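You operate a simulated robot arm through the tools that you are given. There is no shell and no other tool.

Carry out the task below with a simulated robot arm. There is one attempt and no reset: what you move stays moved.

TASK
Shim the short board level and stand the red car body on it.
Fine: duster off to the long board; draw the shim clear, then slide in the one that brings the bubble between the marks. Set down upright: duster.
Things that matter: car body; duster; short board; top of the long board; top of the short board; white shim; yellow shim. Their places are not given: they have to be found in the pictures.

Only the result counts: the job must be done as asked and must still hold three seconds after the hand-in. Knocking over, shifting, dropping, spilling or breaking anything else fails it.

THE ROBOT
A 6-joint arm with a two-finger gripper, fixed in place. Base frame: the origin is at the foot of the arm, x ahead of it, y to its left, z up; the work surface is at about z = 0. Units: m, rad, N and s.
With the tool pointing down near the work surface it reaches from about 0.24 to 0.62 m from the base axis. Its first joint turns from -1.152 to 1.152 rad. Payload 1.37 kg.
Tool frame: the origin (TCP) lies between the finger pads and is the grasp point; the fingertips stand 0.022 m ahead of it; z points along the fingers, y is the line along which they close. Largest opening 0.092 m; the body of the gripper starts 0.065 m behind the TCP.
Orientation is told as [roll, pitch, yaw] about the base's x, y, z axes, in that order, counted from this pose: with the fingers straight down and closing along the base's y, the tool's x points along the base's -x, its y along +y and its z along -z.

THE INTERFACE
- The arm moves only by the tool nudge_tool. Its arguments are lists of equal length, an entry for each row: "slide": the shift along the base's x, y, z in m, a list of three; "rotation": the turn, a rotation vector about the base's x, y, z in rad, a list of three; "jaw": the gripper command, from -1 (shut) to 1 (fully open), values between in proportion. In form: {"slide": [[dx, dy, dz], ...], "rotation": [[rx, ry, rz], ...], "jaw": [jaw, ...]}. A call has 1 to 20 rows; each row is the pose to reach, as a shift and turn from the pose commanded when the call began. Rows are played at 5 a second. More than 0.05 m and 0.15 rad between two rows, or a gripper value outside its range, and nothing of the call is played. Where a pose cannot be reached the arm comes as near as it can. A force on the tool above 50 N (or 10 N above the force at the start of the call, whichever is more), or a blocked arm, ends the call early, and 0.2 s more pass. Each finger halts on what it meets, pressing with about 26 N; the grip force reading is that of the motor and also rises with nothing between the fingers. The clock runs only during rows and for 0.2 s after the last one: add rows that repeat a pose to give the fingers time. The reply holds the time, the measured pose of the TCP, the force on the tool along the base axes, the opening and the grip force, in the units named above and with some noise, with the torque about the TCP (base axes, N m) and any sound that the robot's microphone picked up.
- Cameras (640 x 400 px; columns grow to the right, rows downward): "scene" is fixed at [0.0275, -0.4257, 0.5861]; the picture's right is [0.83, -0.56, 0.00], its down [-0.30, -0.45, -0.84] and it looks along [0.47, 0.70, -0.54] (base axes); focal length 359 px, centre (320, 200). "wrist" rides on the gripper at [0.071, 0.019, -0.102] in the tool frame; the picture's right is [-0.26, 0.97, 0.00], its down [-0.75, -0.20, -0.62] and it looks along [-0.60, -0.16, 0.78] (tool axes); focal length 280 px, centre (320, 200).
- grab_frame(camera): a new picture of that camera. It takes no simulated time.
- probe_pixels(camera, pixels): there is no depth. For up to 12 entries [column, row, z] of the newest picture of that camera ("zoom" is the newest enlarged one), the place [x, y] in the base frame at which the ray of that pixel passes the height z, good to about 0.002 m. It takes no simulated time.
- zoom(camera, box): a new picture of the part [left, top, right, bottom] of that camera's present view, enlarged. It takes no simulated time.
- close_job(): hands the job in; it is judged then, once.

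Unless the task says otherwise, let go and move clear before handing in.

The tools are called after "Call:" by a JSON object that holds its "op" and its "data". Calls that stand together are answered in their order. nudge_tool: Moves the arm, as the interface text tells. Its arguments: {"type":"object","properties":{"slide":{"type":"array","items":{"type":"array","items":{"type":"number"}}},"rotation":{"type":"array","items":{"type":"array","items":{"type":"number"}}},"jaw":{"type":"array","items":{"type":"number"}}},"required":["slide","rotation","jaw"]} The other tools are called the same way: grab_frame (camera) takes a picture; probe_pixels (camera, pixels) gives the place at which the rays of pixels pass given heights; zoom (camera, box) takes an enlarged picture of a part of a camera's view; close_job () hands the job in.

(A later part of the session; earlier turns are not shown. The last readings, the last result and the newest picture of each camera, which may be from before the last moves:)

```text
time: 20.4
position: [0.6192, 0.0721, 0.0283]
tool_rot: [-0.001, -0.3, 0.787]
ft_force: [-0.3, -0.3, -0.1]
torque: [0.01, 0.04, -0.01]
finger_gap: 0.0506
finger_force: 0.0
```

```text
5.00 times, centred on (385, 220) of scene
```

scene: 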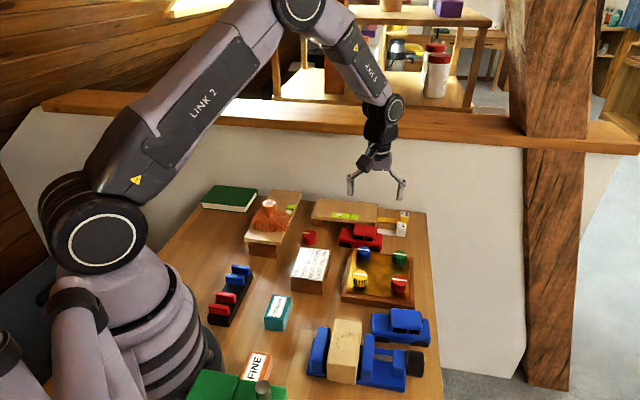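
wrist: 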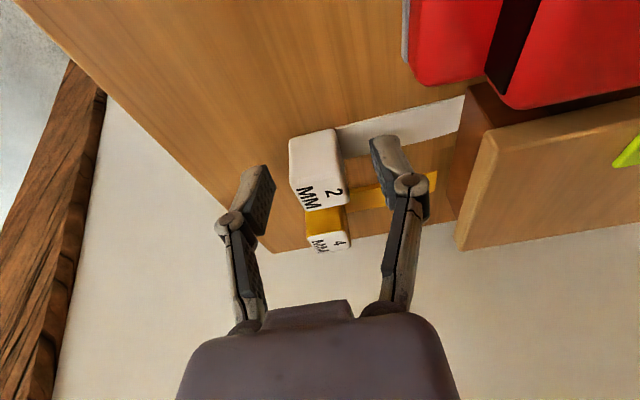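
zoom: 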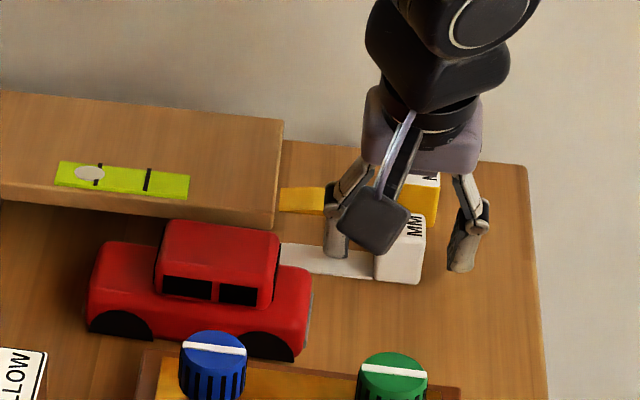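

The white block is centred between the fingers. Closing.

Call:
{"op": "nudge_tool", "data": {"slide": [[0, 0, 0], [0, 0, 0], [0, 0, 0], [0, 0, 0], [0, 0, 0]], "rotation": [[0, 0, 0], [0, 0, 0], [0, 0, 0], [0, 0, 0], [0, 0, 0]], "jaw": [-0.2, -0.4, -0.6, -1, -1]}}

Call:
{"op": "zoom", "data": {"camera": "wrist", "box": [260, 80, 500, 260]}}

Call:
{"op": "zoom", "data": {"camera": "scene", "box": [300, 185, 420, 260]}}

```text
time: 21.6
position: [0.6176, 0.0729, 0.0295]
tool_rot: [0.0, -0.301, 0.787]
ft_force: [-0.6, -0.6, 0.5]
torque: [-0.02, -0.02, -0.02]
finger_gap: 0.0232
finger_force: 28.0
```

```text
2.22 times, centred on (380, 170) of wrist
```

zoom: 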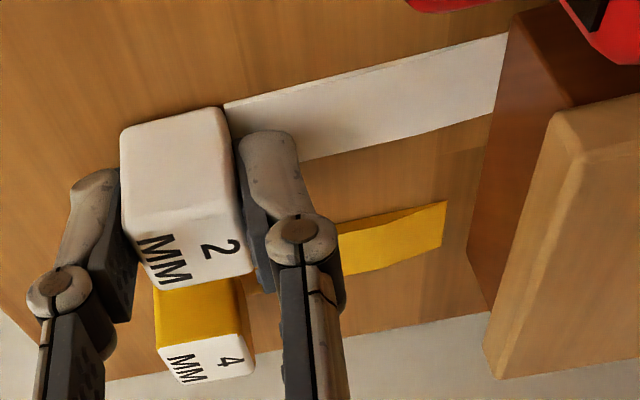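

```text
5.33 times, centred on (360, 222) of scene
```

zoom: 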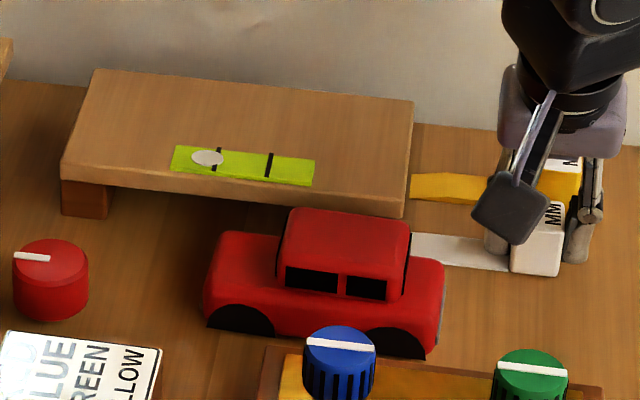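

Gripped (gap 0.0232). Now I'll draw the white shim out along its axis (+x,−y) by 3.4 cm in small steps.

Call:
{"op": "nudge_tool", "data": {"slide": [[0.003, -0.003, 0], [0.006, -0.006, 0], [0.01, -0.01, 0], [0.014, -0.014, 0], [0.018, -0.018, 0], [0.022, -0.022, 0], [0.024, -0.024, 0], [0.024, -0.024, 0]], "rotation": [[0, 0, 0], [0, 0, 0], [0, 0, 0], [0, 0, 0], [0, 0, 0], [0, 0, 0], [0, 0, 0], [0, 0, 0]], "jaw": [-1, -1, -1, -1, -1, -1, -1, -1]}}

Call:
{"op": "zoom", "data": {"camera": "wrist", "box": [260, 80, 500, 260]}}

Call:
{"op": "zoom", "data": {"camera": "scene", "box": [300, 185, 420, 260]}}

```text
time: 22.6
position: [0.626, 0.0674, 0.0278]
tool_rot: [0.021, -0.291, 0.788]
ft_force: [-15.7, 6.4, 9.7]
torque: [-0.26, 0.5, -0.03]
finger_gap: 0.0235
finger_force: 27.6
stopped in row 5: the force on the tool passed its limit at 54 N (the readings are from after the stop); the commanded pose is now the measured one
```

```text
2.22 times, centred on (380, 170) of wrist
```

zoom: 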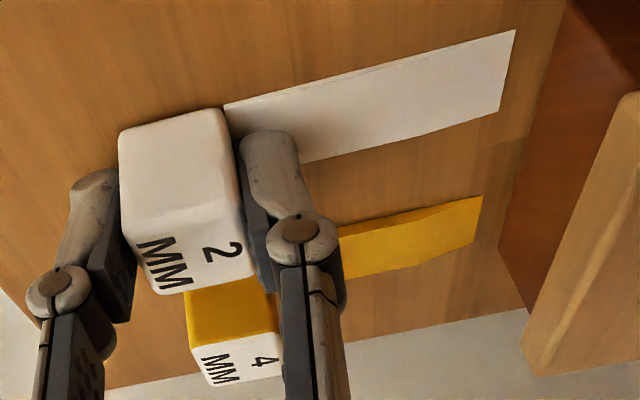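

```text
5.33 times, centred on (360, 222) of scene
```

zoom: 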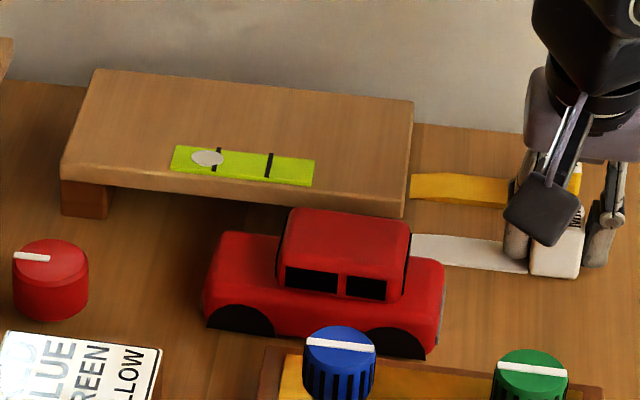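

The pull stopped at 54 N after about 1 cm, though the white tip is now visibly out from under the foot (zoom px ~515,30) and the bubble is unchanged. I need to see what is resisting before continuing.

Call:
{"op": "grab_frame", "data": {"camera": "wrist"}}

Call:
{"op": "grab_frame", "data": {"camera": "scene"}}

Call:
{"op": "zoom", "data": {"camera": "scene", "box": [370, 195, 430, 250]}}

```text
taken
```

wrist: 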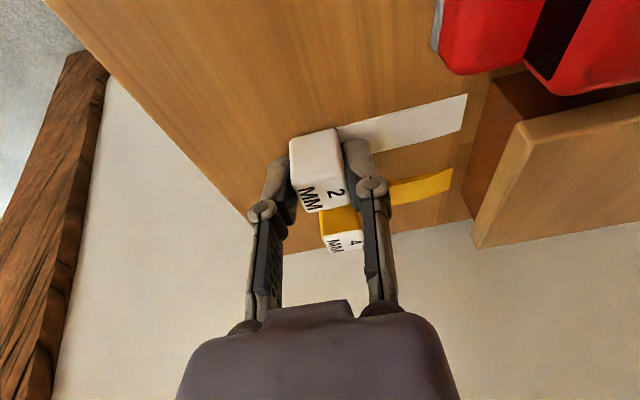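

```text
taken
```

scene: 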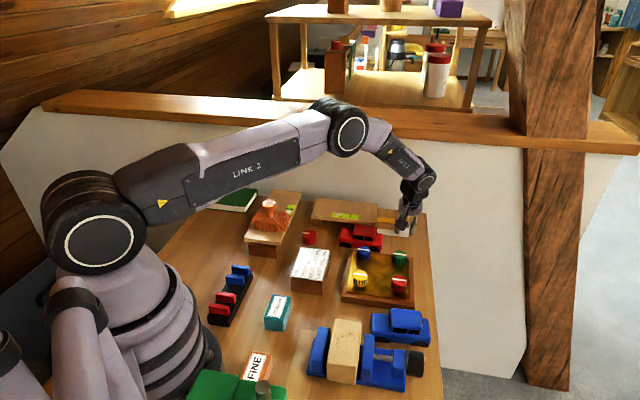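

```text
7.27 times, centred on (400, 222) of scene
```

zoom: 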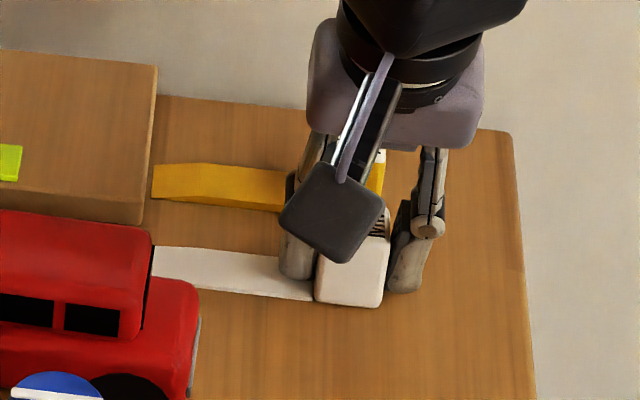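

Orientation drifted by about 0.02 rad and the force opposed the outward motion, which suggests the arm hit its reach limit at this tilt and pressed the block. I'll release, rise, and test reachability in free air.

Call:
{"op": "nudge_tool", "data": {"slide": [[0, 0, 0], [0, 0, 0], [0, 0, 0], [0, 0, 0.02], [0, 0, 0.05], [0, 0, 0.05]], "rotation": [[0, 0, 0], [0, 0, 0], [0, 0, 0], [0, 0, 0], [0, 0, 0], [0, 0, 0]], "jaw": [-0.3, 0, 0.1, 0.1, 0.1, 0.1]}}

Call:
{"op": "grab_frame", "data": {"camera": "wrist"}}

```text
time: 24.1
position: [0.6266, 0.0662, 0.0769]
tool_rot: [0.018, -0.293, 0.791]
ft_force: [-0.3, -0.1, 0.2]
torque: [0.04, 0.02, 0.03]
finger_gap: 0.0505
finger_force: 0.0
```

```text
taken
```

wrist: 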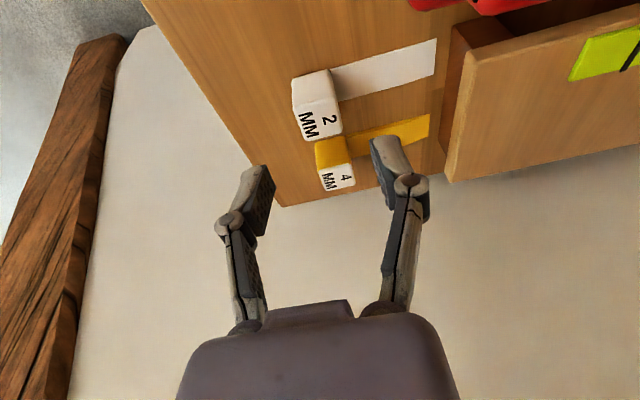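

White's tip (px ~437,45) now sits about 1 cm from the foot at (450,50). I'll test reaching further out at this height.

Call:
{"op": "nudge_tool", "data": {"slide": [[0.01, -0.01, 0], [0.02, -0.02, 0], [0.025, -0.025, 0], [0.025, -0.025, 0]], "rotation": [[-0.014, 0.01, 0], [-0.014, 0.01, 0], [-0.014, 0.01, 0], [-0.014, 0.01, 0]], "jaw": [0.1, 0.1, 0.1, 0.1]}}

```text
time: 25.1
position: [0.6528, 0.0408, 0.0781]
tool_rot: [0.016, -0.273, 0.789]
ft_force: [0.1, -0.2, -0.8]
torque: [0.04, 0.04, -0.01]
finger_gap: 0.0505
finger_force: 0.1
```

The arm reaches (0.653,0.041) fine here, so reach was not the limit. I'll check where the white shim lies now relative to the foot.

Call:
{"op": "grab_frame", "data": {"camera": "wrist"}}

Call:
{"op": "zoom", "data": {"camera": "wrist", "box": [280, 0, 480, 180]}}

```text
taken
```

wrist: 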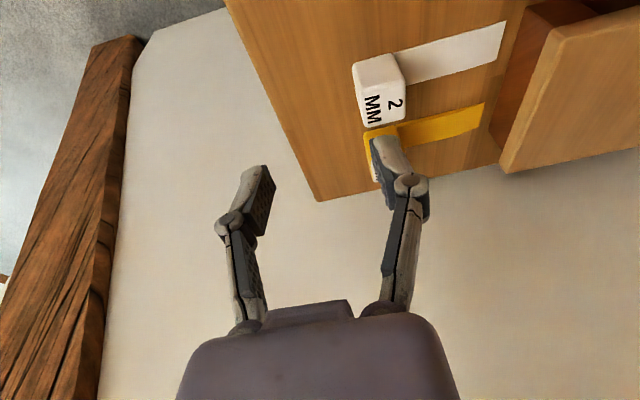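

```text
2.22 times, centred on (380, 90) of wrist
```

zoom: 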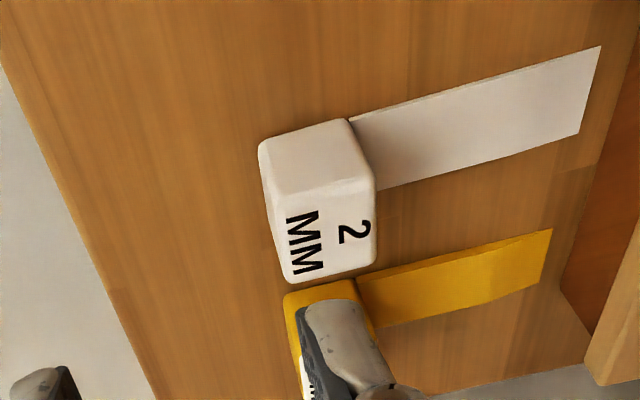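

Call:
{"op": "probe_pixels", "data": {"camera": "zoom", "pixels": [[600, 46, 0.001], [579, 133, 0.001], [349, 118, 0.002], [377, 189, 0.002], [551, 230, 0.001], [541, 284, 0.001], [374, 262, 0.03], [291, 283, 0.03], [268, 200, 0.03], [370, 178, 0.03], [622, 100, 0.0], [562, 270, 0.0]]}}

```text
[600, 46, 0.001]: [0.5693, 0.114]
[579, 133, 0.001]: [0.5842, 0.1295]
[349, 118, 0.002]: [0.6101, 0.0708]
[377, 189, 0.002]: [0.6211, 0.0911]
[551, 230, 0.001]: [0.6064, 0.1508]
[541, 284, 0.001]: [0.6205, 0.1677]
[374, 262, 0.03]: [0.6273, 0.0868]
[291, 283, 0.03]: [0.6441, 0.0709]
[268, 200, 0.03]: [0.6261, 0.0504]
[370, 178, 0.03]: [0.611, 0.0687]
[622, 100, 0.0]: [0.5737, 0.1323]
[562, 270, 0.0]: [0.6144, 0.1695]
```

White's tip is now at D≈0.3217, level with yellow's parked tip and ~7–9 mm clear of the foot end. I'll compare the bubble at higher zoom.

Call:
{"op": "zoom", "data": {"camera": "scene", "box": [308, 180, 388, 230]}}

Call:
{"op": "zoom", "data": {"camera": "scene", "box": [325, 200, 365, 225]}}

```text
8.00 times, centred on (348, 205) of scene
```

zoom: 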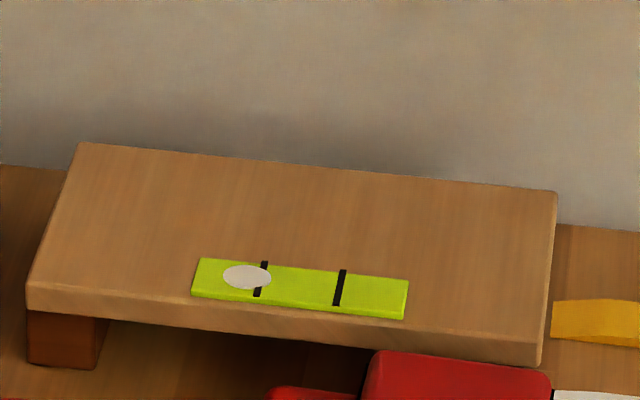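

```text
16.00 times, centred on (345, 212) of scene
```

zoom: 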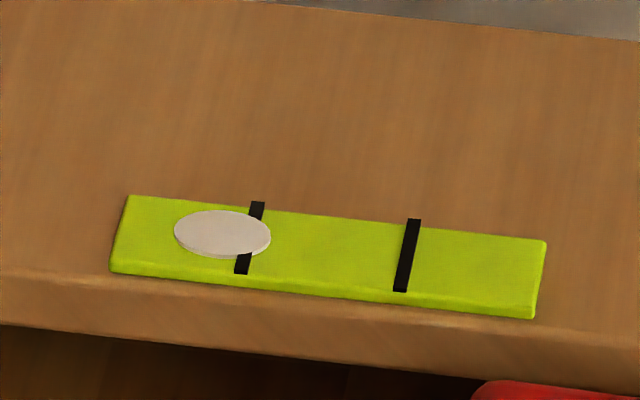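

The board and bubble are unchanged, so white was barely supporting the foot. The drag was probably a fingertip rubbing the strip or table. I'll regrip a bit higher (tips ~11 mm up), then lift white a few mm before carrying it further out.

Call:
{"op": "nudge_tool", "data": {"slide": [[-0.0135, 0.0135, 0], [-0.0267, 0.0269, 0], [-0.0267, 0.0269, -0.02], [-0.0267, 0.0269, -0.036], [-0.0267, 0.0269, -0.044], [-0.0267, 0.0269, -0.044]], "rotation": [[0.004, -0.015, 0], [0.0075, -0.0305, 0], [0.0075, -0.0305, 0], [0.0075, -0.0305, 0], [0.0075, -0.0305, 0], [0.0075, -0.0305, 0]], "jaw": [0.1, 0.1, 0.1, 0.1, 0.1, 0.1]}}

Call:
{"op": "grab_frame", "data": {"camera": "wrist"}}

```text
time: 26.4
position: [0.6254, 0.0685, 0.0321]
tool_rot: [-0.004, -0.302, 0.793]
ft_force: [0.0, 0.1, -1.8]
torque: [-0.03, 0.01, -0.02]
finger_gap: 0.0504
finger_force: 0.0
```

```text
taken
```

wrist: 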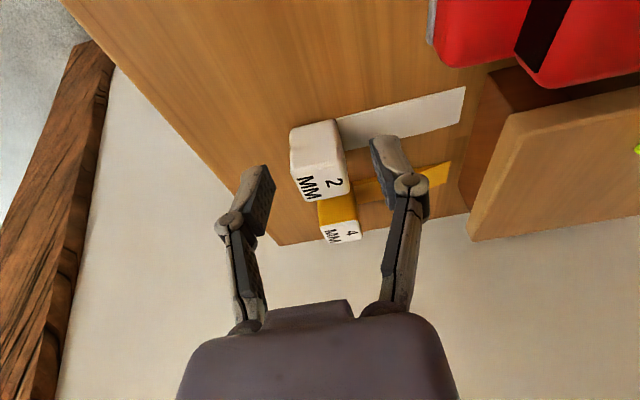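

The block is centred between the fingers again. Closing, then lifting 4 mm.

Call:
{"op": "nudge_tool", "data": {"slide": [[0, 0, 0.001], [0, 0, 0.001], [0, 0, 0.001], [0, 0, 0.001], [0, 0, 0.001]], "rotation": [[0, 0, 0], [0, 0, 0], [0, 0, 0], [0, 0, 0], [0, 0, 0]], "jaw": [-0.2, -0.4, -0.6, -1, -1]}}

Call:
{"op": "nudge_tool", "data": {"slide": [[0, 0, 0.002], [0, 0, 0.004], [0, 0, 0.004]], "rotation": [[0, 0, 0], [0, 0, 0], [0, 0, 0]], "jaw": [-1, -1, -1]}}

Call:
{"op": "zoom", "data": {"camera": "scene", "box": [360, 195, 430, 250]}}

Call:
{"op": "grab_frame", "data": {"camera": "wrist"}}

```text
time: 27.6
position: [0.6264, 0.0682, 0.0337]
tool_rot: [0.0, -0.303, 0.794]
ft_force: [-4.0, 0.4, 2.5]
torque: [0.03, 0.1, -0.11]
finger_gap: 0.0235
finger_force: 27.9
```

```text
time: 28.4
position: [0.6251, 0.0686, 0.0335]
tool_rot: [0.0, -0.299, 0.794]
ft_force: [5.9, 7.6, -25.5]
torque: [-0.01, 0.05, -0.08]
finger_gap: 0.0234
finger_force: 27.8
```

```text
7.27 times, centred on (395, 222) of scene
```

zoom: 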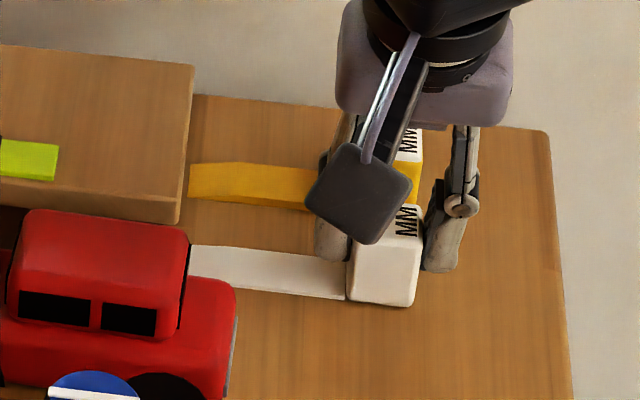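

```text
taken
```

wrist: 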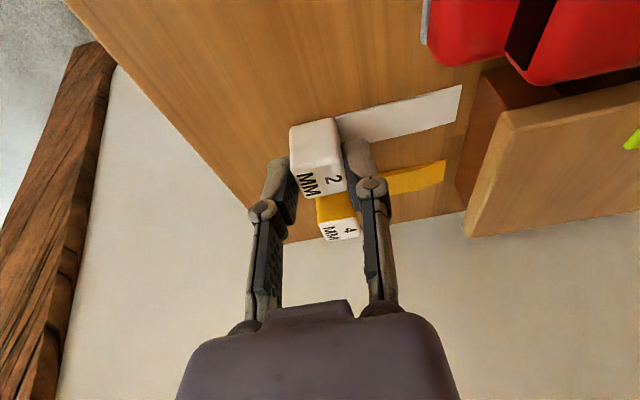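

Lifting produced −25 N without motion, so the shims evidently run on guides along their axis. The earlier 54 N was white reaching its drawn-out stop, level with yellow's parked tip. White is therefore fully drawn; I'll undo the lift, release it and go to yellow.

Call:
{"op": "nudge_tool", "data": {"slide": [[0, 0, -0.003], [0, 0, -0.004], [0, 0, -0.004], [0, 0, -0.004], [0, 0, -0.004], [0, 0, 0.02], [0, 0, 0.045], [0, 0, 0.045]], "rotation": [[0, 0, 0], [0, 0, 0], [0, 0, 0], [0, 0, 0], [0, 0, 0], [0, 0, 0], [0, 0, 0], [0, 0, 0]], "jaw": [-1, -0.6, -0.2, 0.1, 0.1, 0.1, 0.1, 0.1]}}

Call:
{"op": "grab_frame", "data": {"camera": "wrist"}}

Call:
{"op": "zoom", "data": {"camera": "scene", "box": [300, 185, 420, 260]}}

```text
time: 30.2
position: [0.6257, 0.0679, 0.0824]
tool_rot: [-0.002, -0.303, 0.793]
ft_force: [-0.5, -0.2, -0.1]
torque: [0.0, -0.02, 0.02]
finger_gap: 0.0507
finger_force: 0.1
```

```text
taken
```

wrist: 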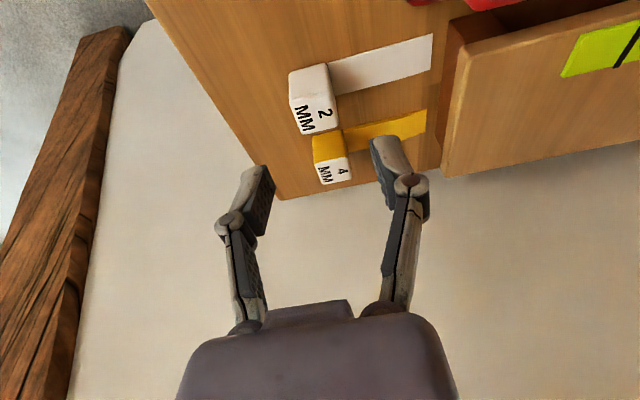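

```text
5.33 times, centred on (360, 222) of scene
```

zoom: 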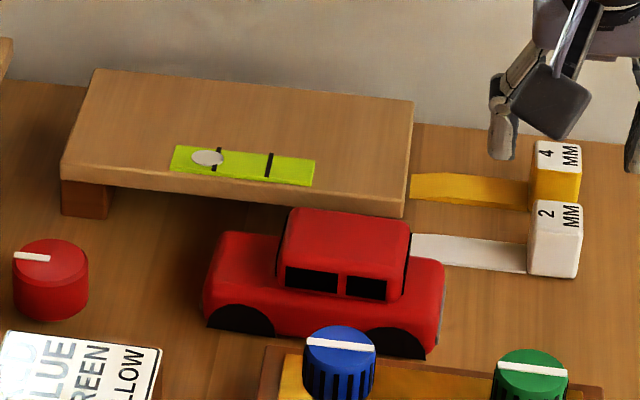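

White is fully drawn (its tip at px ~(432,60) aligned with yellow's). Next I'll hover over the yellow block with a slightly larger tilt for reach.

Call:
{"op": "nudge_tool", "data": {"slide": [[0.01, 0.01, 0.01], [0.02, 0.02, 0.01], [0.03, 0.03, 0.005], [0.0355, 0.0357, 0], [0.0355, 0.0357, 0]], "rotation": [[0.035, -0.035, -0.004], [0.07, -0.07, -0.008], [0.106, -0.106, -0.008], [0.106, -0.106, -0.008], [0.106, -0.106, -0.008]], "jaw": [0.1, 0.1, 0.1, 0.1, 0.1]}}

Call:
{"op": "grab_frame", "data": {"camera": "wrist"}}

Call:
{"op": "zoom", "data": {"camera": "scene", "box": [340, 160, 440, 250]}}

```text
time: 31.4
position: [0.6625, 0.1033, 0.0822]
tool_rot: [-0.003, -0.45, 0.789]
ft_force: [-0.4, -0.5, 0.2]
torque: [-0.01, 0.0, 0.0]
finger_gap: 0.0506
finger_force: 0.0
```

```text
taken
```

wrist: 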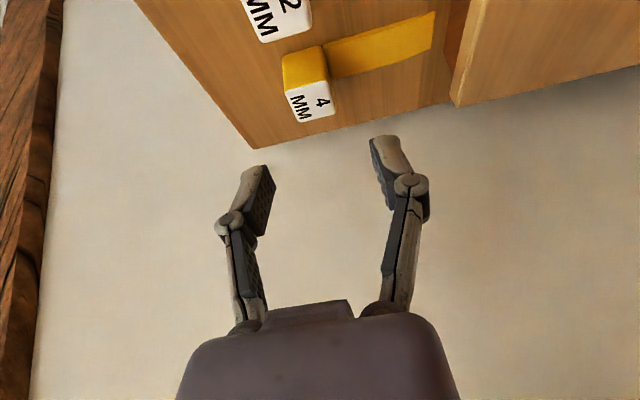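

```text
4.44 times, centred on (390, 205) of scene
```

zoom: 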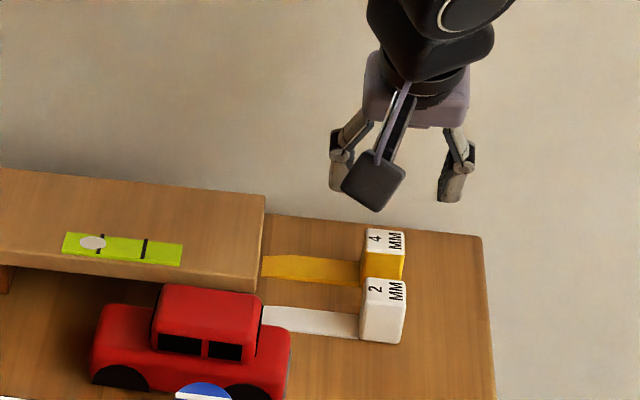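

The yellow block is at wrist px ~(308,90). I'll probe its top corners to confirm the centre.

Call:
{"op": "probe_pixels", "data": {"camera": "wrist", "pixels": [[285, 91, 0.03], [299, 122, 0.03], [335, 114, 0.03], [325, 82, 0.03], [310, 102, 0.03], [326, 48, 0.004], [334, 78, 0.004], [434, 12, 0.001], [430, 47, 0.001]]}}

```text
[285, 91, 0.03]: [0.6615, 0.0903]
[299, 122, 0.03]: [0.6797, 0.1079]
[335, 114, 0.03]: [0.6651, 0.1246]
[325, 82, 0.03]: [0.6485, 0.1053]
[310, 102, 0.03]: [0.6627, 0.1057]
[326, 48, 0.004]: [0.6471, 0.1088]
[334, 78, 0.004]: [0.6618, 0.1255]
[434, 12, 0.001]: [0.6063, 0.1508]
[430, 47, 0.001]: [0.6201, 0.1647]
```

Yellow's block centre is (0.6637,0.107), matching plan. Descending to cage it.

Call:
{"op": "nudge_tool", "data": {"slide": [[0, 0, -0.02], [0, 0, -0.036], [0, 0, -0.045], [0, 0, -0.049], [0, 0, -0.049]], "rotation": [[0, 0, 0], [0, 0, 0], [0, 0, 0], [0, 0, 0], [0, 0, 0]], "jaw": [0.1, 0.1, 0.1, 0.1, 0.1]}}

Call:
{"op": "grab_frame", "data": {"camera": "wrist"}}

Call:
{"op": "zoom", "data": {"camera": "scene", "box": [340, 180, 440, 250]}}

```text
time: 32.6
position: [0.6608, 0.1023, 0.0342]
tool_rot: [-0.002, -0.451, 0.786]
ft_force: [0.1, 1.0, -0.3]
torque: [-0.03, 0.02, -0.03]
finger_gap: 0.0505
finger_force: 0.1
```

```text
taken
```

wrist: 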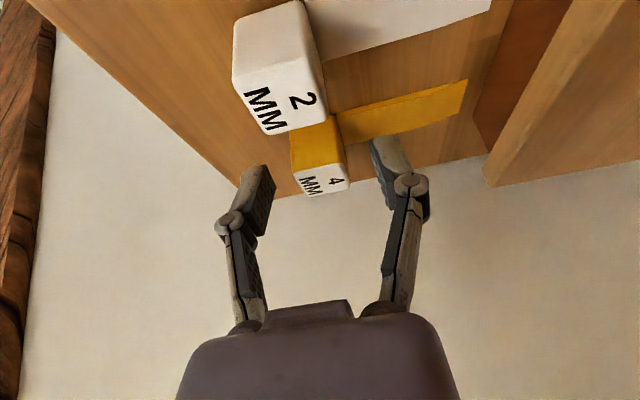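

```text
5.71 times, centred on (390, 215) of scene
```

zoom: 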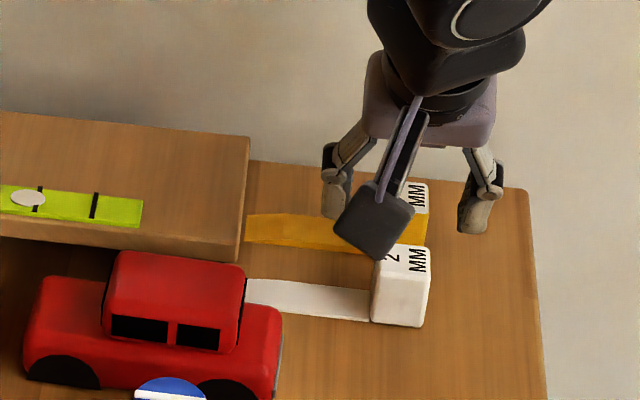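

The yellow block is inside the cage. I'll narrow the jaw to about 3 cm without gripping, then push 1 cm inward along the shim axis (−x,+y) and read the force.

Call:
{"op": "nudge_tool", "data": {"slide": [[0, 0, 0], [0, 0, 0], [-0.002, 0.002, 0], [-0.004, 0.004, 0], [-0.006, 0.006, 0], [-0.008, 0.008, 0], [-0.008, 0.008, 0]], "rotation": [[0, 0, 0], [0, 0, 0], [0, 0, 0], [0, 0, 0], [0, 0, 0], [0, 0, 0], [0, 0, 0]], "jaw": [-0.15, -0.35, -0.35, -0.35, -0.35, -0.35, -0.35]}}

Call:
{"op": "zoom", "data": {"camera": "wrist", "box": [240, 40, 560, 240]}}

Call:
{"op": "zoom", "data": {"camera": "scene", "box": [308, 180, 428, 250]}}

```text
time: 34.2
position: [0.6527, 0.1114, 0.0339]
tool_rot: [-0.003, -0.452, 0.787]
ft_force: [-0.4, 0.5, 0.1]
torque: [0.04, 0.01, 0.01]
finger_gap: 0.0302
finger_force: 0.2
```

```text
2.00 times, centred on (400, 140) of wrist
```

zoom: 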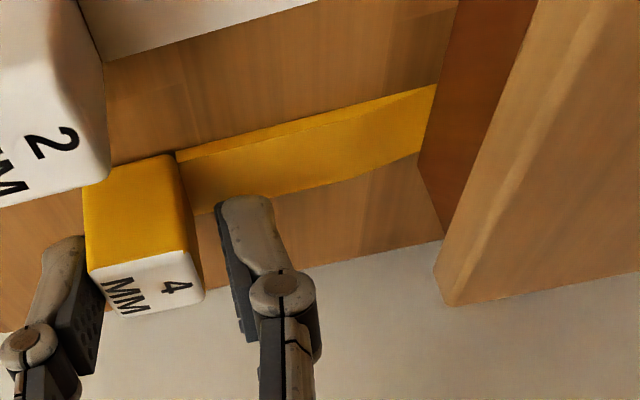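

```text
5.33 times, centred on (368, 215) of scene
```

zoom: 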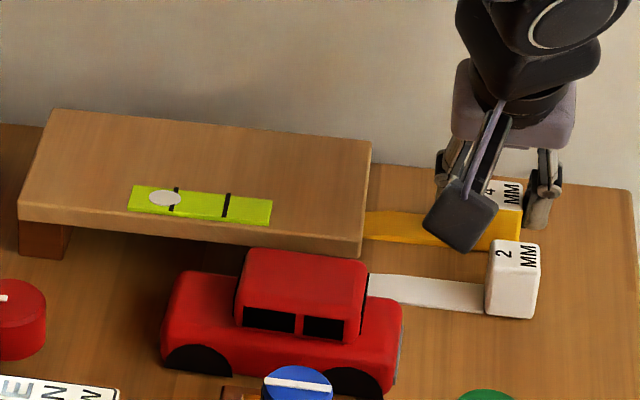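

Yellow slid in easily and its tip is now at the foot. Continuing inward in small steps while watching force and bubble.

Call:
{"op": "nudge_tool", "data": {"slide": [[-0.002, 0.002, 0], [-0.004, 0.004, 0], [-0.006, 0.006, 0], [-0.006, 0.006, 0]], "rotation": [[0, 0, 0], [0, 0, 0], [0, 0, 0], [0, 0, 0]], "jaw": [-0.35, -0.35, -0.35, -0.35]}}

Call:
{"op": "zoom", "data": {"camera": "wrist", "box": [240, 40, 560, 240]}}

Call:
{"op": "zoom", "data": {"camera": "scene", "box": [308, 180, 388, 230]}}

```text
time: 35.2
position: [0.6477, 0.1171, 0.0349]
tool_rot: [-0.005, -0.453, 0.786]
ft_force: [1.1, -1.4, 0.2]
torque: [-0.04, -0.01, -0.03]
finger_gap: 0.0307
finger_force: 0.6
```

```text
2.00 times, centred on (400, 140) of wrist
```

zoom: 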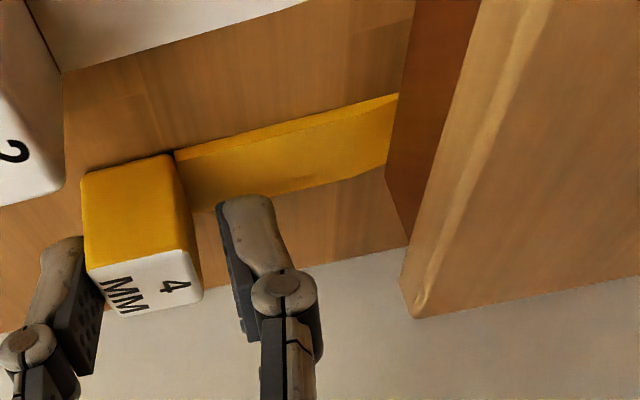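

```text
8.00 times, centred on (348, 205) of scene
```

zoom: 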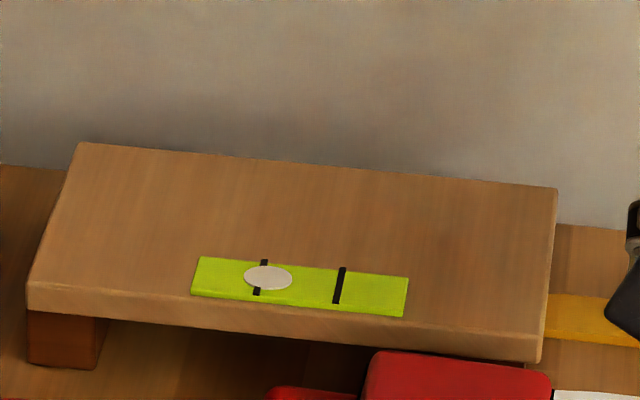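

The bubble moved right (zoom px 247 → 268) as the ramp lifts the foot with only ~1.5 N. Continuing inward.

Call:
{"op": "nudge_tool", "data": {"slide": [[-0.002, 0.002, 0], [-0.004, 0.004, 0], [-0.006, 0.006, 0], [-0.006, 0.006, 0]], "rotation": [[0, 0, 0], [0, 0, 0], [0, 0, 0], [0, 0, 0]], "jaw": [-0.35, -0.35, -0.35, -0.35]}}

Call:
{"op": "zoom", "data": {"camera": "wrist", "box": [240, 40, 560, 240]}}

Call:
{"op": "zoom", "data": {"camera": "scene", "box": [308, 180, 388, 230]}}

```text
time: 36.2
position: [0.6419, 0.1241, 0.034]
tool_rot: [-0.001, -0.453, 0.787]
ft_force: [0.5, -1.1, 1.3]
torque: [-0.01, -0.03, -0.03]
finger_gap: 0.0307
finger_force: 0.3
```

```text
2.00 times, centred on (400, 140) of wrist
```

zoom: 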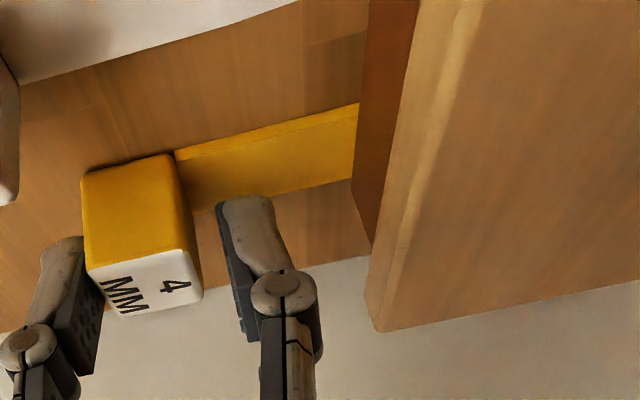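

```text
8.00 times, centred on (348, 205) of scene
```

zoom: 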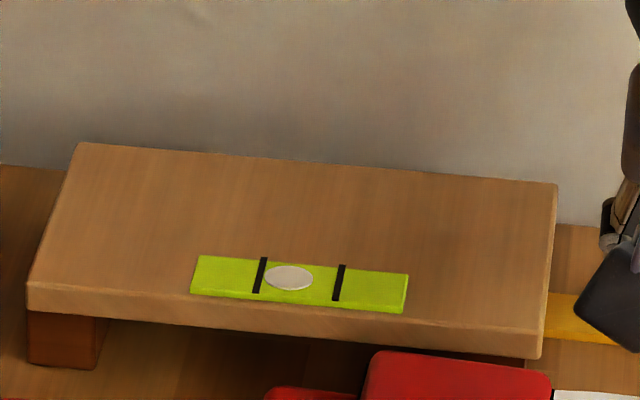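

The bubble is now at zoom px 289, between the marks at 261 and 339. I'll keep going so the full 4 mm flat sits under the foot and see where it settles.

Call:
{"op": "nudge_tool", "data": {"slide": [[-0.002, 0.002, 0], [-0.004, 0.004, 0], [-0.006, 0.006, 0], [-0.006, 0.006, 0]], "rotation": [[0, 0, 0], [0, 0, 0], [0, 0, 0], [0, 0, 0]], "jaw": [-0.35, -0.35, -0.35, -0.35]}}

Call:
{"op": "zoom", "data": {"camera": "wrist", "box": [240, 40, 560, 240]}}

Call:
{"op": "zoom", "data": {"camera": "scene", "box": [308, 180, 388, 230]}}

```text
time: 37.2
position: [0.6365, 0.1289, 0.0338]
tool_rot: [-0.003, -0.453, 0.788]
ft_force: [-0.6, -0.9, -0.6]
torque: [-0.02, 0.01, -0.01]
finger_gap: 0.0306
finger_force: 0.5
```

```text
2.00 times, centred on (400, 140) of wrist
```

zoom: 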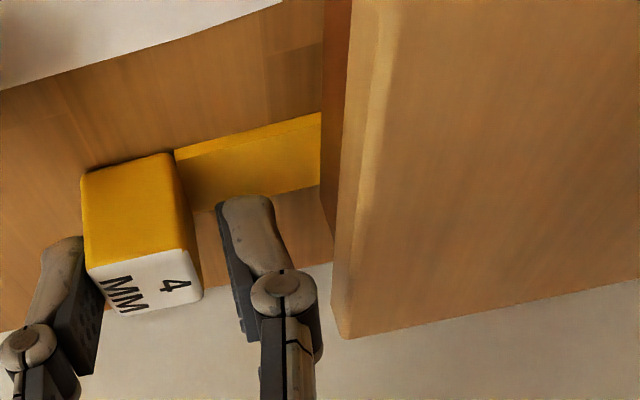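

```text
8.00 times, centred on (348, 205) of scene
```

zoom: 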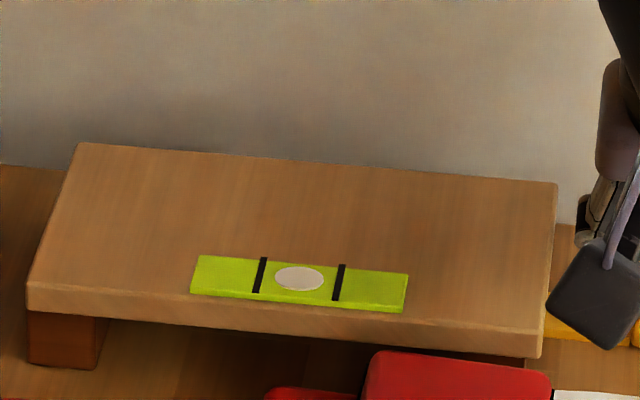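

The bubble is centred (px 299 between 260 and 339), so yellow 4 mm is right. For robustness I'll push another ~7 mm so more of the flat lies under the foot.

Call:
{"op": "nudge_tool", "data": {"slide": [[-0.0015, 0.0015, 0], [-0.003, 0.003, 0], [-0.004, 0.004, 0], [-0.005, 0.005, 0], [-0.005, 0.005, 0]], "rotation": [[0, 0, 0], [0, 0, 0], [0, 0, 0], [0, 0, 0], [0, 0, 0]], "jaw": [-0.35, -0.35, -0.35, -0.35, -0.35]}}

Call:
{"op": "zoom", "data": {"camera": "wrist", "box": [240, 40, 560, 240]}}

Call:
{"op": "zoom", "data": {"camera": "scene", "box": [308, 180, 388, 230]}}

```text
time: 38.5
position: [0.6301, 0.1345, 0.0335]
tool_rot: [-0.004, -0.453, 0.788]
ft_force: [1.2, -0.7, -1.0]
torque: [0.02, -0.02, -0.03]
finger_gap: 0.0309
finger_force: 0.7
```

```text
2.00 times, centred on (400, 140) of wrist
```

zoom: 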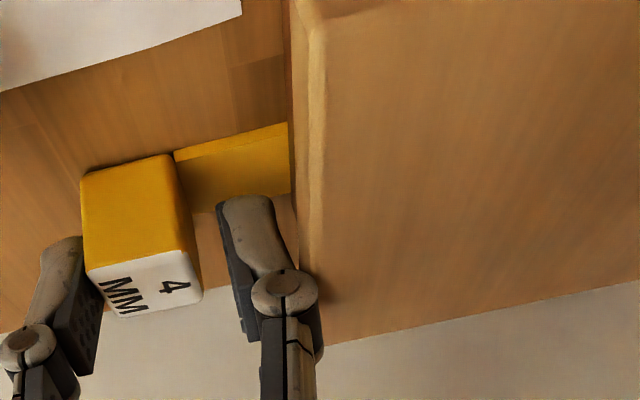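

```text
8.00 times, centred on (348, 205) of scene
```

zoom: 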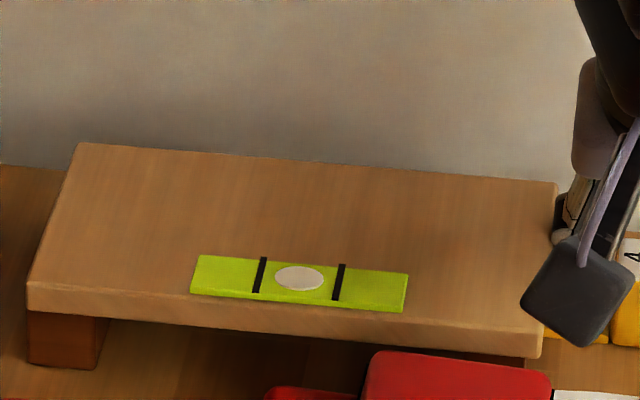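

The bubble stays centred (px 299) with the yellow deeper in. I'll back off 3 mm and lift straight up, clear of the board.

Call:
{"op": "nudge_tool", "data": {"slide": [[0.002, -0.002, 0], [0.0022, -0.0022, 0.01], [0.0022, -0.0022, 0.04], [0.0022, -0.0022, 0.08], [-0.01, -0.012, 0.11], [-0.01, -0.012, 0.11]], "rotation": [[0, 0, 0], [0, 0, 0], [0, 0, 0], [0, 0, 0], [0, 0, 0], [0, 0, 0]], "jaw": [-0.35, -0.35, -0.35, -0.35, -0.35, -0.35]}}

Call:
{"op": "grab_frame", "data": {"camera": "wrist"}}

Call:
{"op": "zoom", "data": {"camera": "scene", "box": [308, 175, 428, 265]}}

```text
time: 39.9
position: [0.621, 0.1218, 0.1442]
tool_rot: [-0.003, -0.454, 0.785]
ft_force: [-0.4, -0.4, -0.8]
torque: [-0.01, 0.01, 0.0]
finger_gap: 0.0298
finger_force: 0.0
```

```text
taken
```

wrist: 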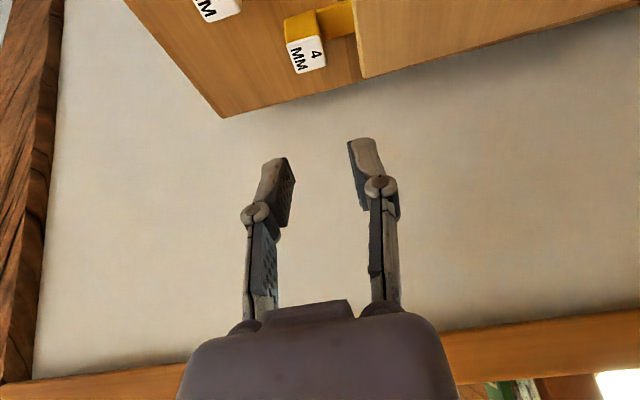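

```text
4.44 times, centred on (368, 220) of scene
```

zoom: 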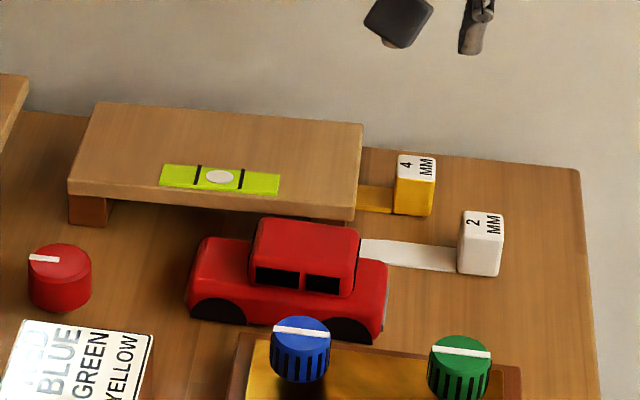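

The board is level with the bubble centred (px 220 between 197 and 241). Now the car: I'll back the camera off to view it from above.

Call:
{"op": "nudge_tool", "data": {"slide": [[-0.03, -0.02, 0.02], [-0.06, -0.04, 0.04], [-0.09, -0.06, 0.05], [-0.12, -0.08, 0.06], [-0.15, -0.09, 0.06], [-0.15, -0.09, 0.06]], "rotation": [[-0.08, 0.08, 0], [-0.16, 0.16, 0], [-0.24, 0.24, 0], [-0.32, 0.32, 0], [-0.32, 0.32, 0], [-0.32, 0.32, 0]], "jaw": [0.2, 0.5, 0.8, 1, 1, 1]}}

Call:
{"op": "grab_frame", "data": {"camera": "wrist"}}

Call:
{"op": "grab_frame", "data": {"camera": "scene"}}

```text
time: 41.2
position: [0.4705, 0.031, 0.2046]
tool_rot: [-0.002, 0.001, 0.785]
ft_force: [0.0, 0.1, 0.1]
torque: [0.04, 0.01, 0.0]
finger_gap: 0.092
finger_force: 0.1
```

```text
taken
```

wrist: 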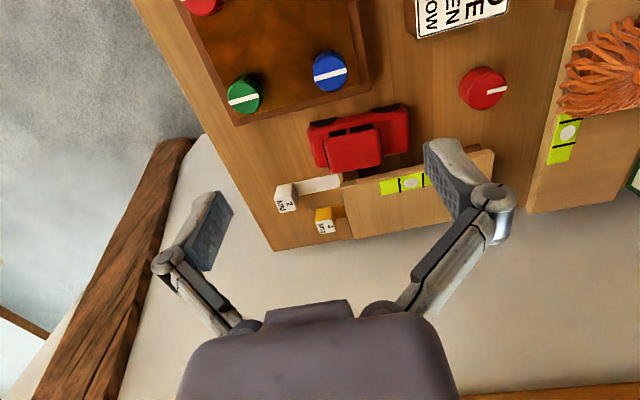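

```text
taken
```

scene: 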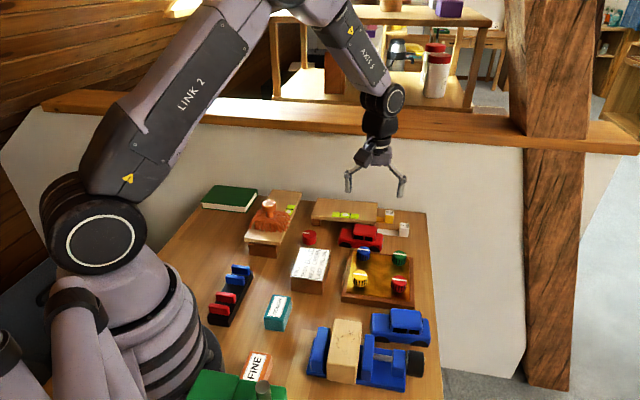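

Call:
{"op": "zoom", "data": {"camera": "scene", "box": [328, 215, 392, 255]}}

Call:
{"op": "zoom", "data": {"camera": "wrist", "box": [280, 80, 440, 200]}}

```text
10.00 times, centred on (360, 235) of scene
```

zoom: 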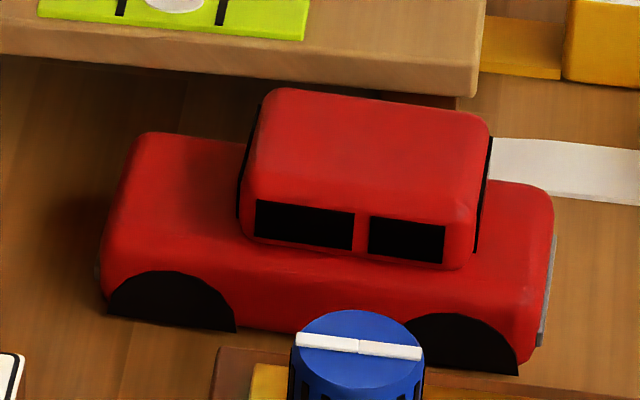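

```text
3.33 times, centred on (360, 140) of wrist
```

zoom: 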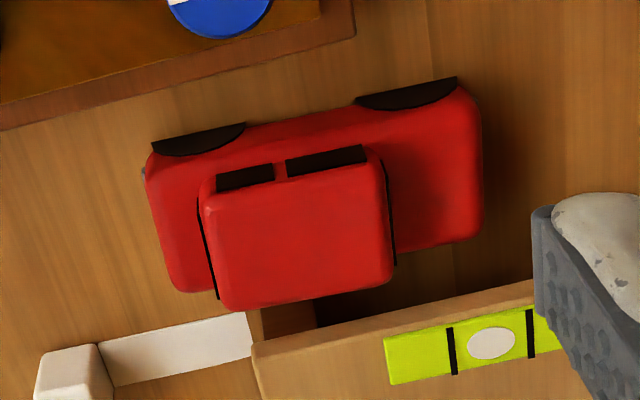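

The car has a lower body with a cabin on top, aligned roughly with the board. I'll triangulate the cabin and body corners from both views.

Call:
{"op": "probe_pixels", "data": {"camera": "zoom", "pixels": [[224, 306, 0.04], [224, 306, 0.06], [392, 279, 0.04], [392, 279, 0.06], [178, 290, 0.02], [178, 290, 0.04], [478, 238, 0.02], [478, 238, 0.04], [462, 82, 0.02], [462, 82, 0.04], [148, 150, 0.02], [148, 150, 0.04]]}}

Call:
{"op": "probe_pixels", "data": {"camera": "scene", "pixels": [[376.6, 227, 0.04], [376.6, 227, 0.06], [355, 224, 0.04], [355, 224, 0.06], [383.2, 233.5, 0.02], [383.2, 233.5, 0.04], [341.5, 228.6, 0.02], [341.5, 228.6, 0.04], [338.5, 246.3, 0.0], [380, 252.5, 0.0], [338.8, 241, 0.02], [380.5, 247, 0.02]]}}

```text
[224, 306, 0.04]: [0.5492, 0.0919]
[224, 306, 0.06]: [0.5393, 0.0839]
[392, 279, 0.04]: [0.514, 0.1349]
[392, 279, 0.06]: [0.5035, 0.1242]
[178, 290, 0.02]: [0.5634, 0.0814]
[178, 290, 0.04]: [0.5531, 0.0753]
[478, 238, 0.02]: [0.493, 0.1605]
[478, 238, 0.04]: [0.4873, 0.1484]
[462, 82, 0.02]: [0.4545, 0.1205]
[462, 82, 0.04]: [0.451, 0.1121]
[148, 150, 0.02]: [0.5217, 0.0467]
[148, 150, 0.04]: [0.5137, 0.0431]
```

```text
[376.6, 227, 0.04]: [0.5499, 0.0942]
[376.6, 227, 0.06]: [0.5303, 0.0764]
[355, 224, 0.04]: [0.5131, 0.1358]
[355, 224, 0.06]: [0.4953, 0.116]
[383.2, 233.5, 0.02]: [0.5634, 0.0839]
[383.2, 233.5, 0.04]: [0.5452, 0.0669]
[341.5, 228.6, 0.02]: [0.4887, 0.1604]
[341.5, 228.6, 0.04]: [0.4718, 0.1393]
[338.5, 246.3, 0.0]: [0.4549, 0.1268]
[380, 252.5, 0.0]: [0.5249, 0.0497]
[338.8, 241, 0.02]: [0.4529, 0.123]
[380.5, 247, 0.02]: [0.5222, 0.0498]
```

Cabin top is at z≈0.042 and body top at z≈0.022. The car measures about 0.103×0.053 with its axis at −47°, and the cabin centre is near (0.513,0.097). I'll hover above it, aligned to grip the cabin fore-and-aft.

Call:
{"op": "nudge_tool", "data": {"slide": [[0.01, 0.016, 0], [0.02, 0.033, -0.02], [0.03, 0.05, -0.04], [0.0425, 0.066, -0.06], [0.0425, 0.066, -0.085], [0.0425, 0.066, -0.085]], "rotation": [[0, 0, -0.01], [0, 0, -0.02], [0, 0, -0.03], [0, 0, -0.04], [0, 0, -0.04], [0, 0, -0.04]], "jaw": [1, 1, 1, 1, 1, 1]}}

Call:
{"op": "grab_frame", "data": {"camera": "wrist"}}

Call:
{"op": "zoom", "data": {"camera": "scene", "box": [310, 170, 420, 260]}}

```text
time: 42.6
position: [0.514, 0.0978, 0.1192]
tool_rot: [-0.003, 0.003, 0.748]
ft_force: [0.5, -0.5, 0.0]
torque: [0.03, -0.02, 0.02]
finger_gap: 0.0921
finger_force: 0.1
```

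```text
taken
```

wrist: 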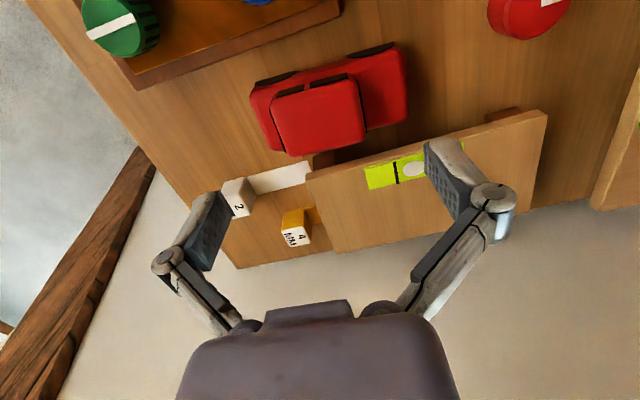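

```text
4.44 times, centred on (365, 215) of scene
```

zoom: 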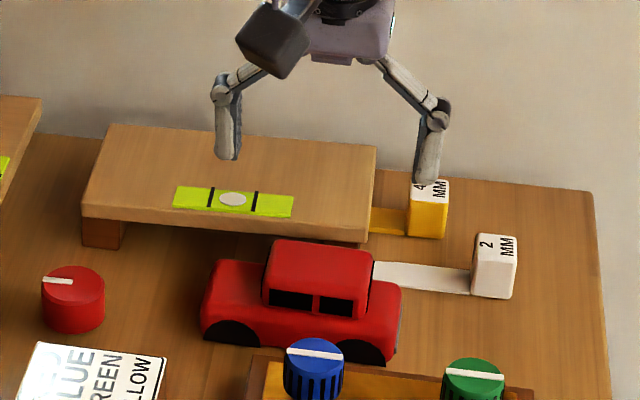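

Call:
{"op": "zoom", "data": {"camera": "wrist", "box": [240, 30, 420, 165]}}

```text
2.96 times, centred on (330, 98) of wrist
```

zoom: 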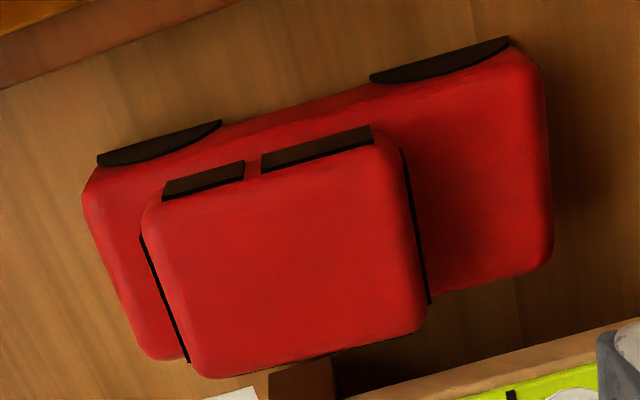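

Call:
{"op": "probe_pixels", "data": {"camera": "zoom", "pixels": [[147, 205, 0.04], [388, 145, 0.04], [426, 325, 0.04], [195, 372, 0.04], [289, 262, 0.042], [165, 290, 0.04], [412, 230, 0.04], [267, 170, 0.04], [310, 352, 0.04], [90, 180, 0.02], [550, 250, 0.02], [528, 55, 0.02]]}}

```text
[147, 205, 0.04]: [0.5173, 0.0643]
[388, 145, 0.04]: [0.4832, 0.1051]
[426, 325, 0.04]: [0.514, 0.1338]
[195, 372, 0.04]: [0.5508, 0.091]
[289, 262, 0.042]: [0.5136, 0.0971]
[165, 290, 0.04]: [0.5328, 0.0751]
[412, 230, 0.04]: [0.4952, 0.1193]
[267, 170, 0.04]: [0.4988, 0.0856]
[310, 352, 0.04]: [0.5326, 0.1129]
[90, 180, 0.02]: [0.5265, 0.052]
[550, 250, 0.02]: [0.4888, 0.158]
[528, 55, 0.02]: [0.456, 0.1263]
```

The cabin centre is (0.515,0.098), length ≈0.058, angle ≈ −49°. I'll turn slightly and descend to z≈0.047, so the fingertips sit ~3 mm above hood and trunk.

Call:
{"op": "nudge_tool", "data": {"slide": [[0.001, 0.0005, -0.03], [0.001, 0.0005, -0.055], [0.001, 0.0005, -0.066], [0.001, 0.0005, -0.071], [0.001, 0.0005, -0.071]], "rotation": [[0, 0, -0.02], [0, 0, -0.025], [0, 0, -0.025], [0, 0, -0.025], [0, 0, -0.025]], "jaw": [1, 1, 1, 1, 1]}}

Call:
{"op": "grab_frame", "data": {"camera": "wrist"}}

Call:
{"op": "zoom", "data": {"camera": "scene", "box": [320, 190, 410, 260]}}

```text
time: 43.9
position: [0.5139, 0.098, 0.0492]
tool_rot: [-0.002, 0.0, 0.721]
ft_force: [0.0, 0.2, 0.7]
torque: [0.03, 0.03, 0.02]
finger_gap: 0.0924
finger_force: 0.0
```

```text
taken
```

wrist: 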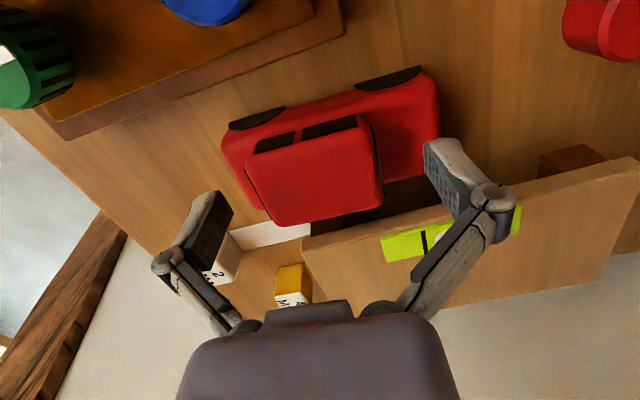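

```text
5.71 times, centred on (365, 225) of scene
```

zoom: 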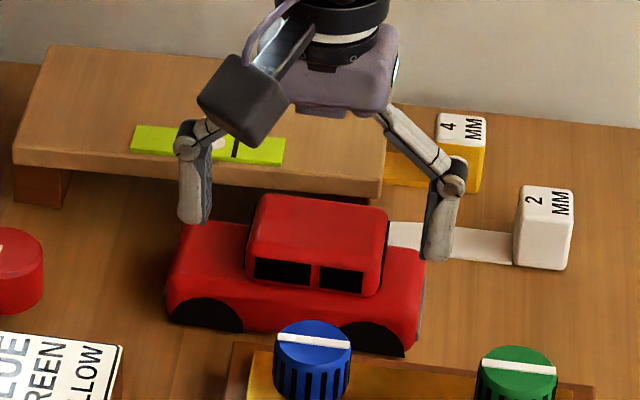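

The fingers straddle the cabin fore and aft. Closing gently in stages.

Call:
{"op": "nudge_tool", "data": {"slide": [[0, 0, -0.001], [0, 0, -0.001], [0, 0, -0.001], [0, 0, -0.001], [0, 0, -0.001], [0, 0, -0.001]], "rotation": [[0, 0, 0], [0, 0, 0], [0, 0, 0], [0, 0, 0], [0, 0, 0], [0, 0, 0]], "jaw": [0.7, 0.5, 0.3, 0.1, -0.2, -0.5]}}

Call:
{"op": "grab_frame", "data": {"camera": "wrist"}}

Call:
{"op": "zoom", "data": {"camera": "scene", "box": [320, 190, 410, 260]}}

```text
time: 45.2
position: [0.5132, 0.0991, 0.047]
tool_rot: [-0.003, -0.001, 0.721]
ft_force: [-0.7, -0.2, 3.5]
torque: [0.01, 0.06, 0.07]
finger_gap: 0.0577
finger_force: 25.9
```

```text
taken
```

wrist: 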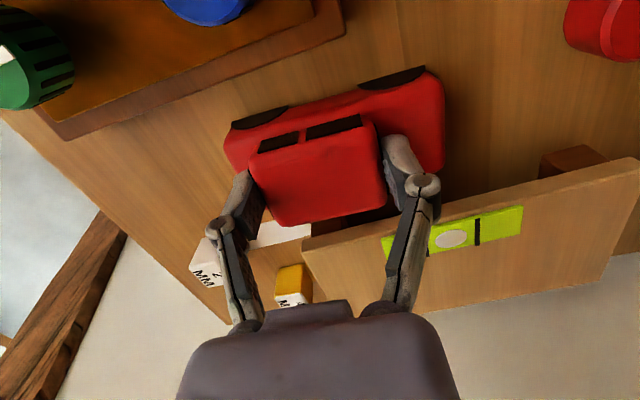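

```text
5.71 times, centred on (365, 225) of scene
```

zoom: 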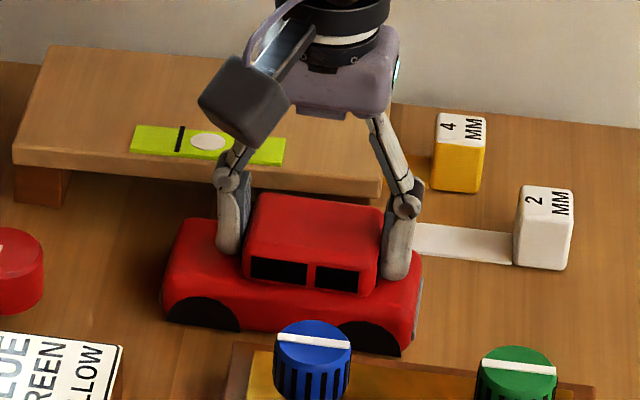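

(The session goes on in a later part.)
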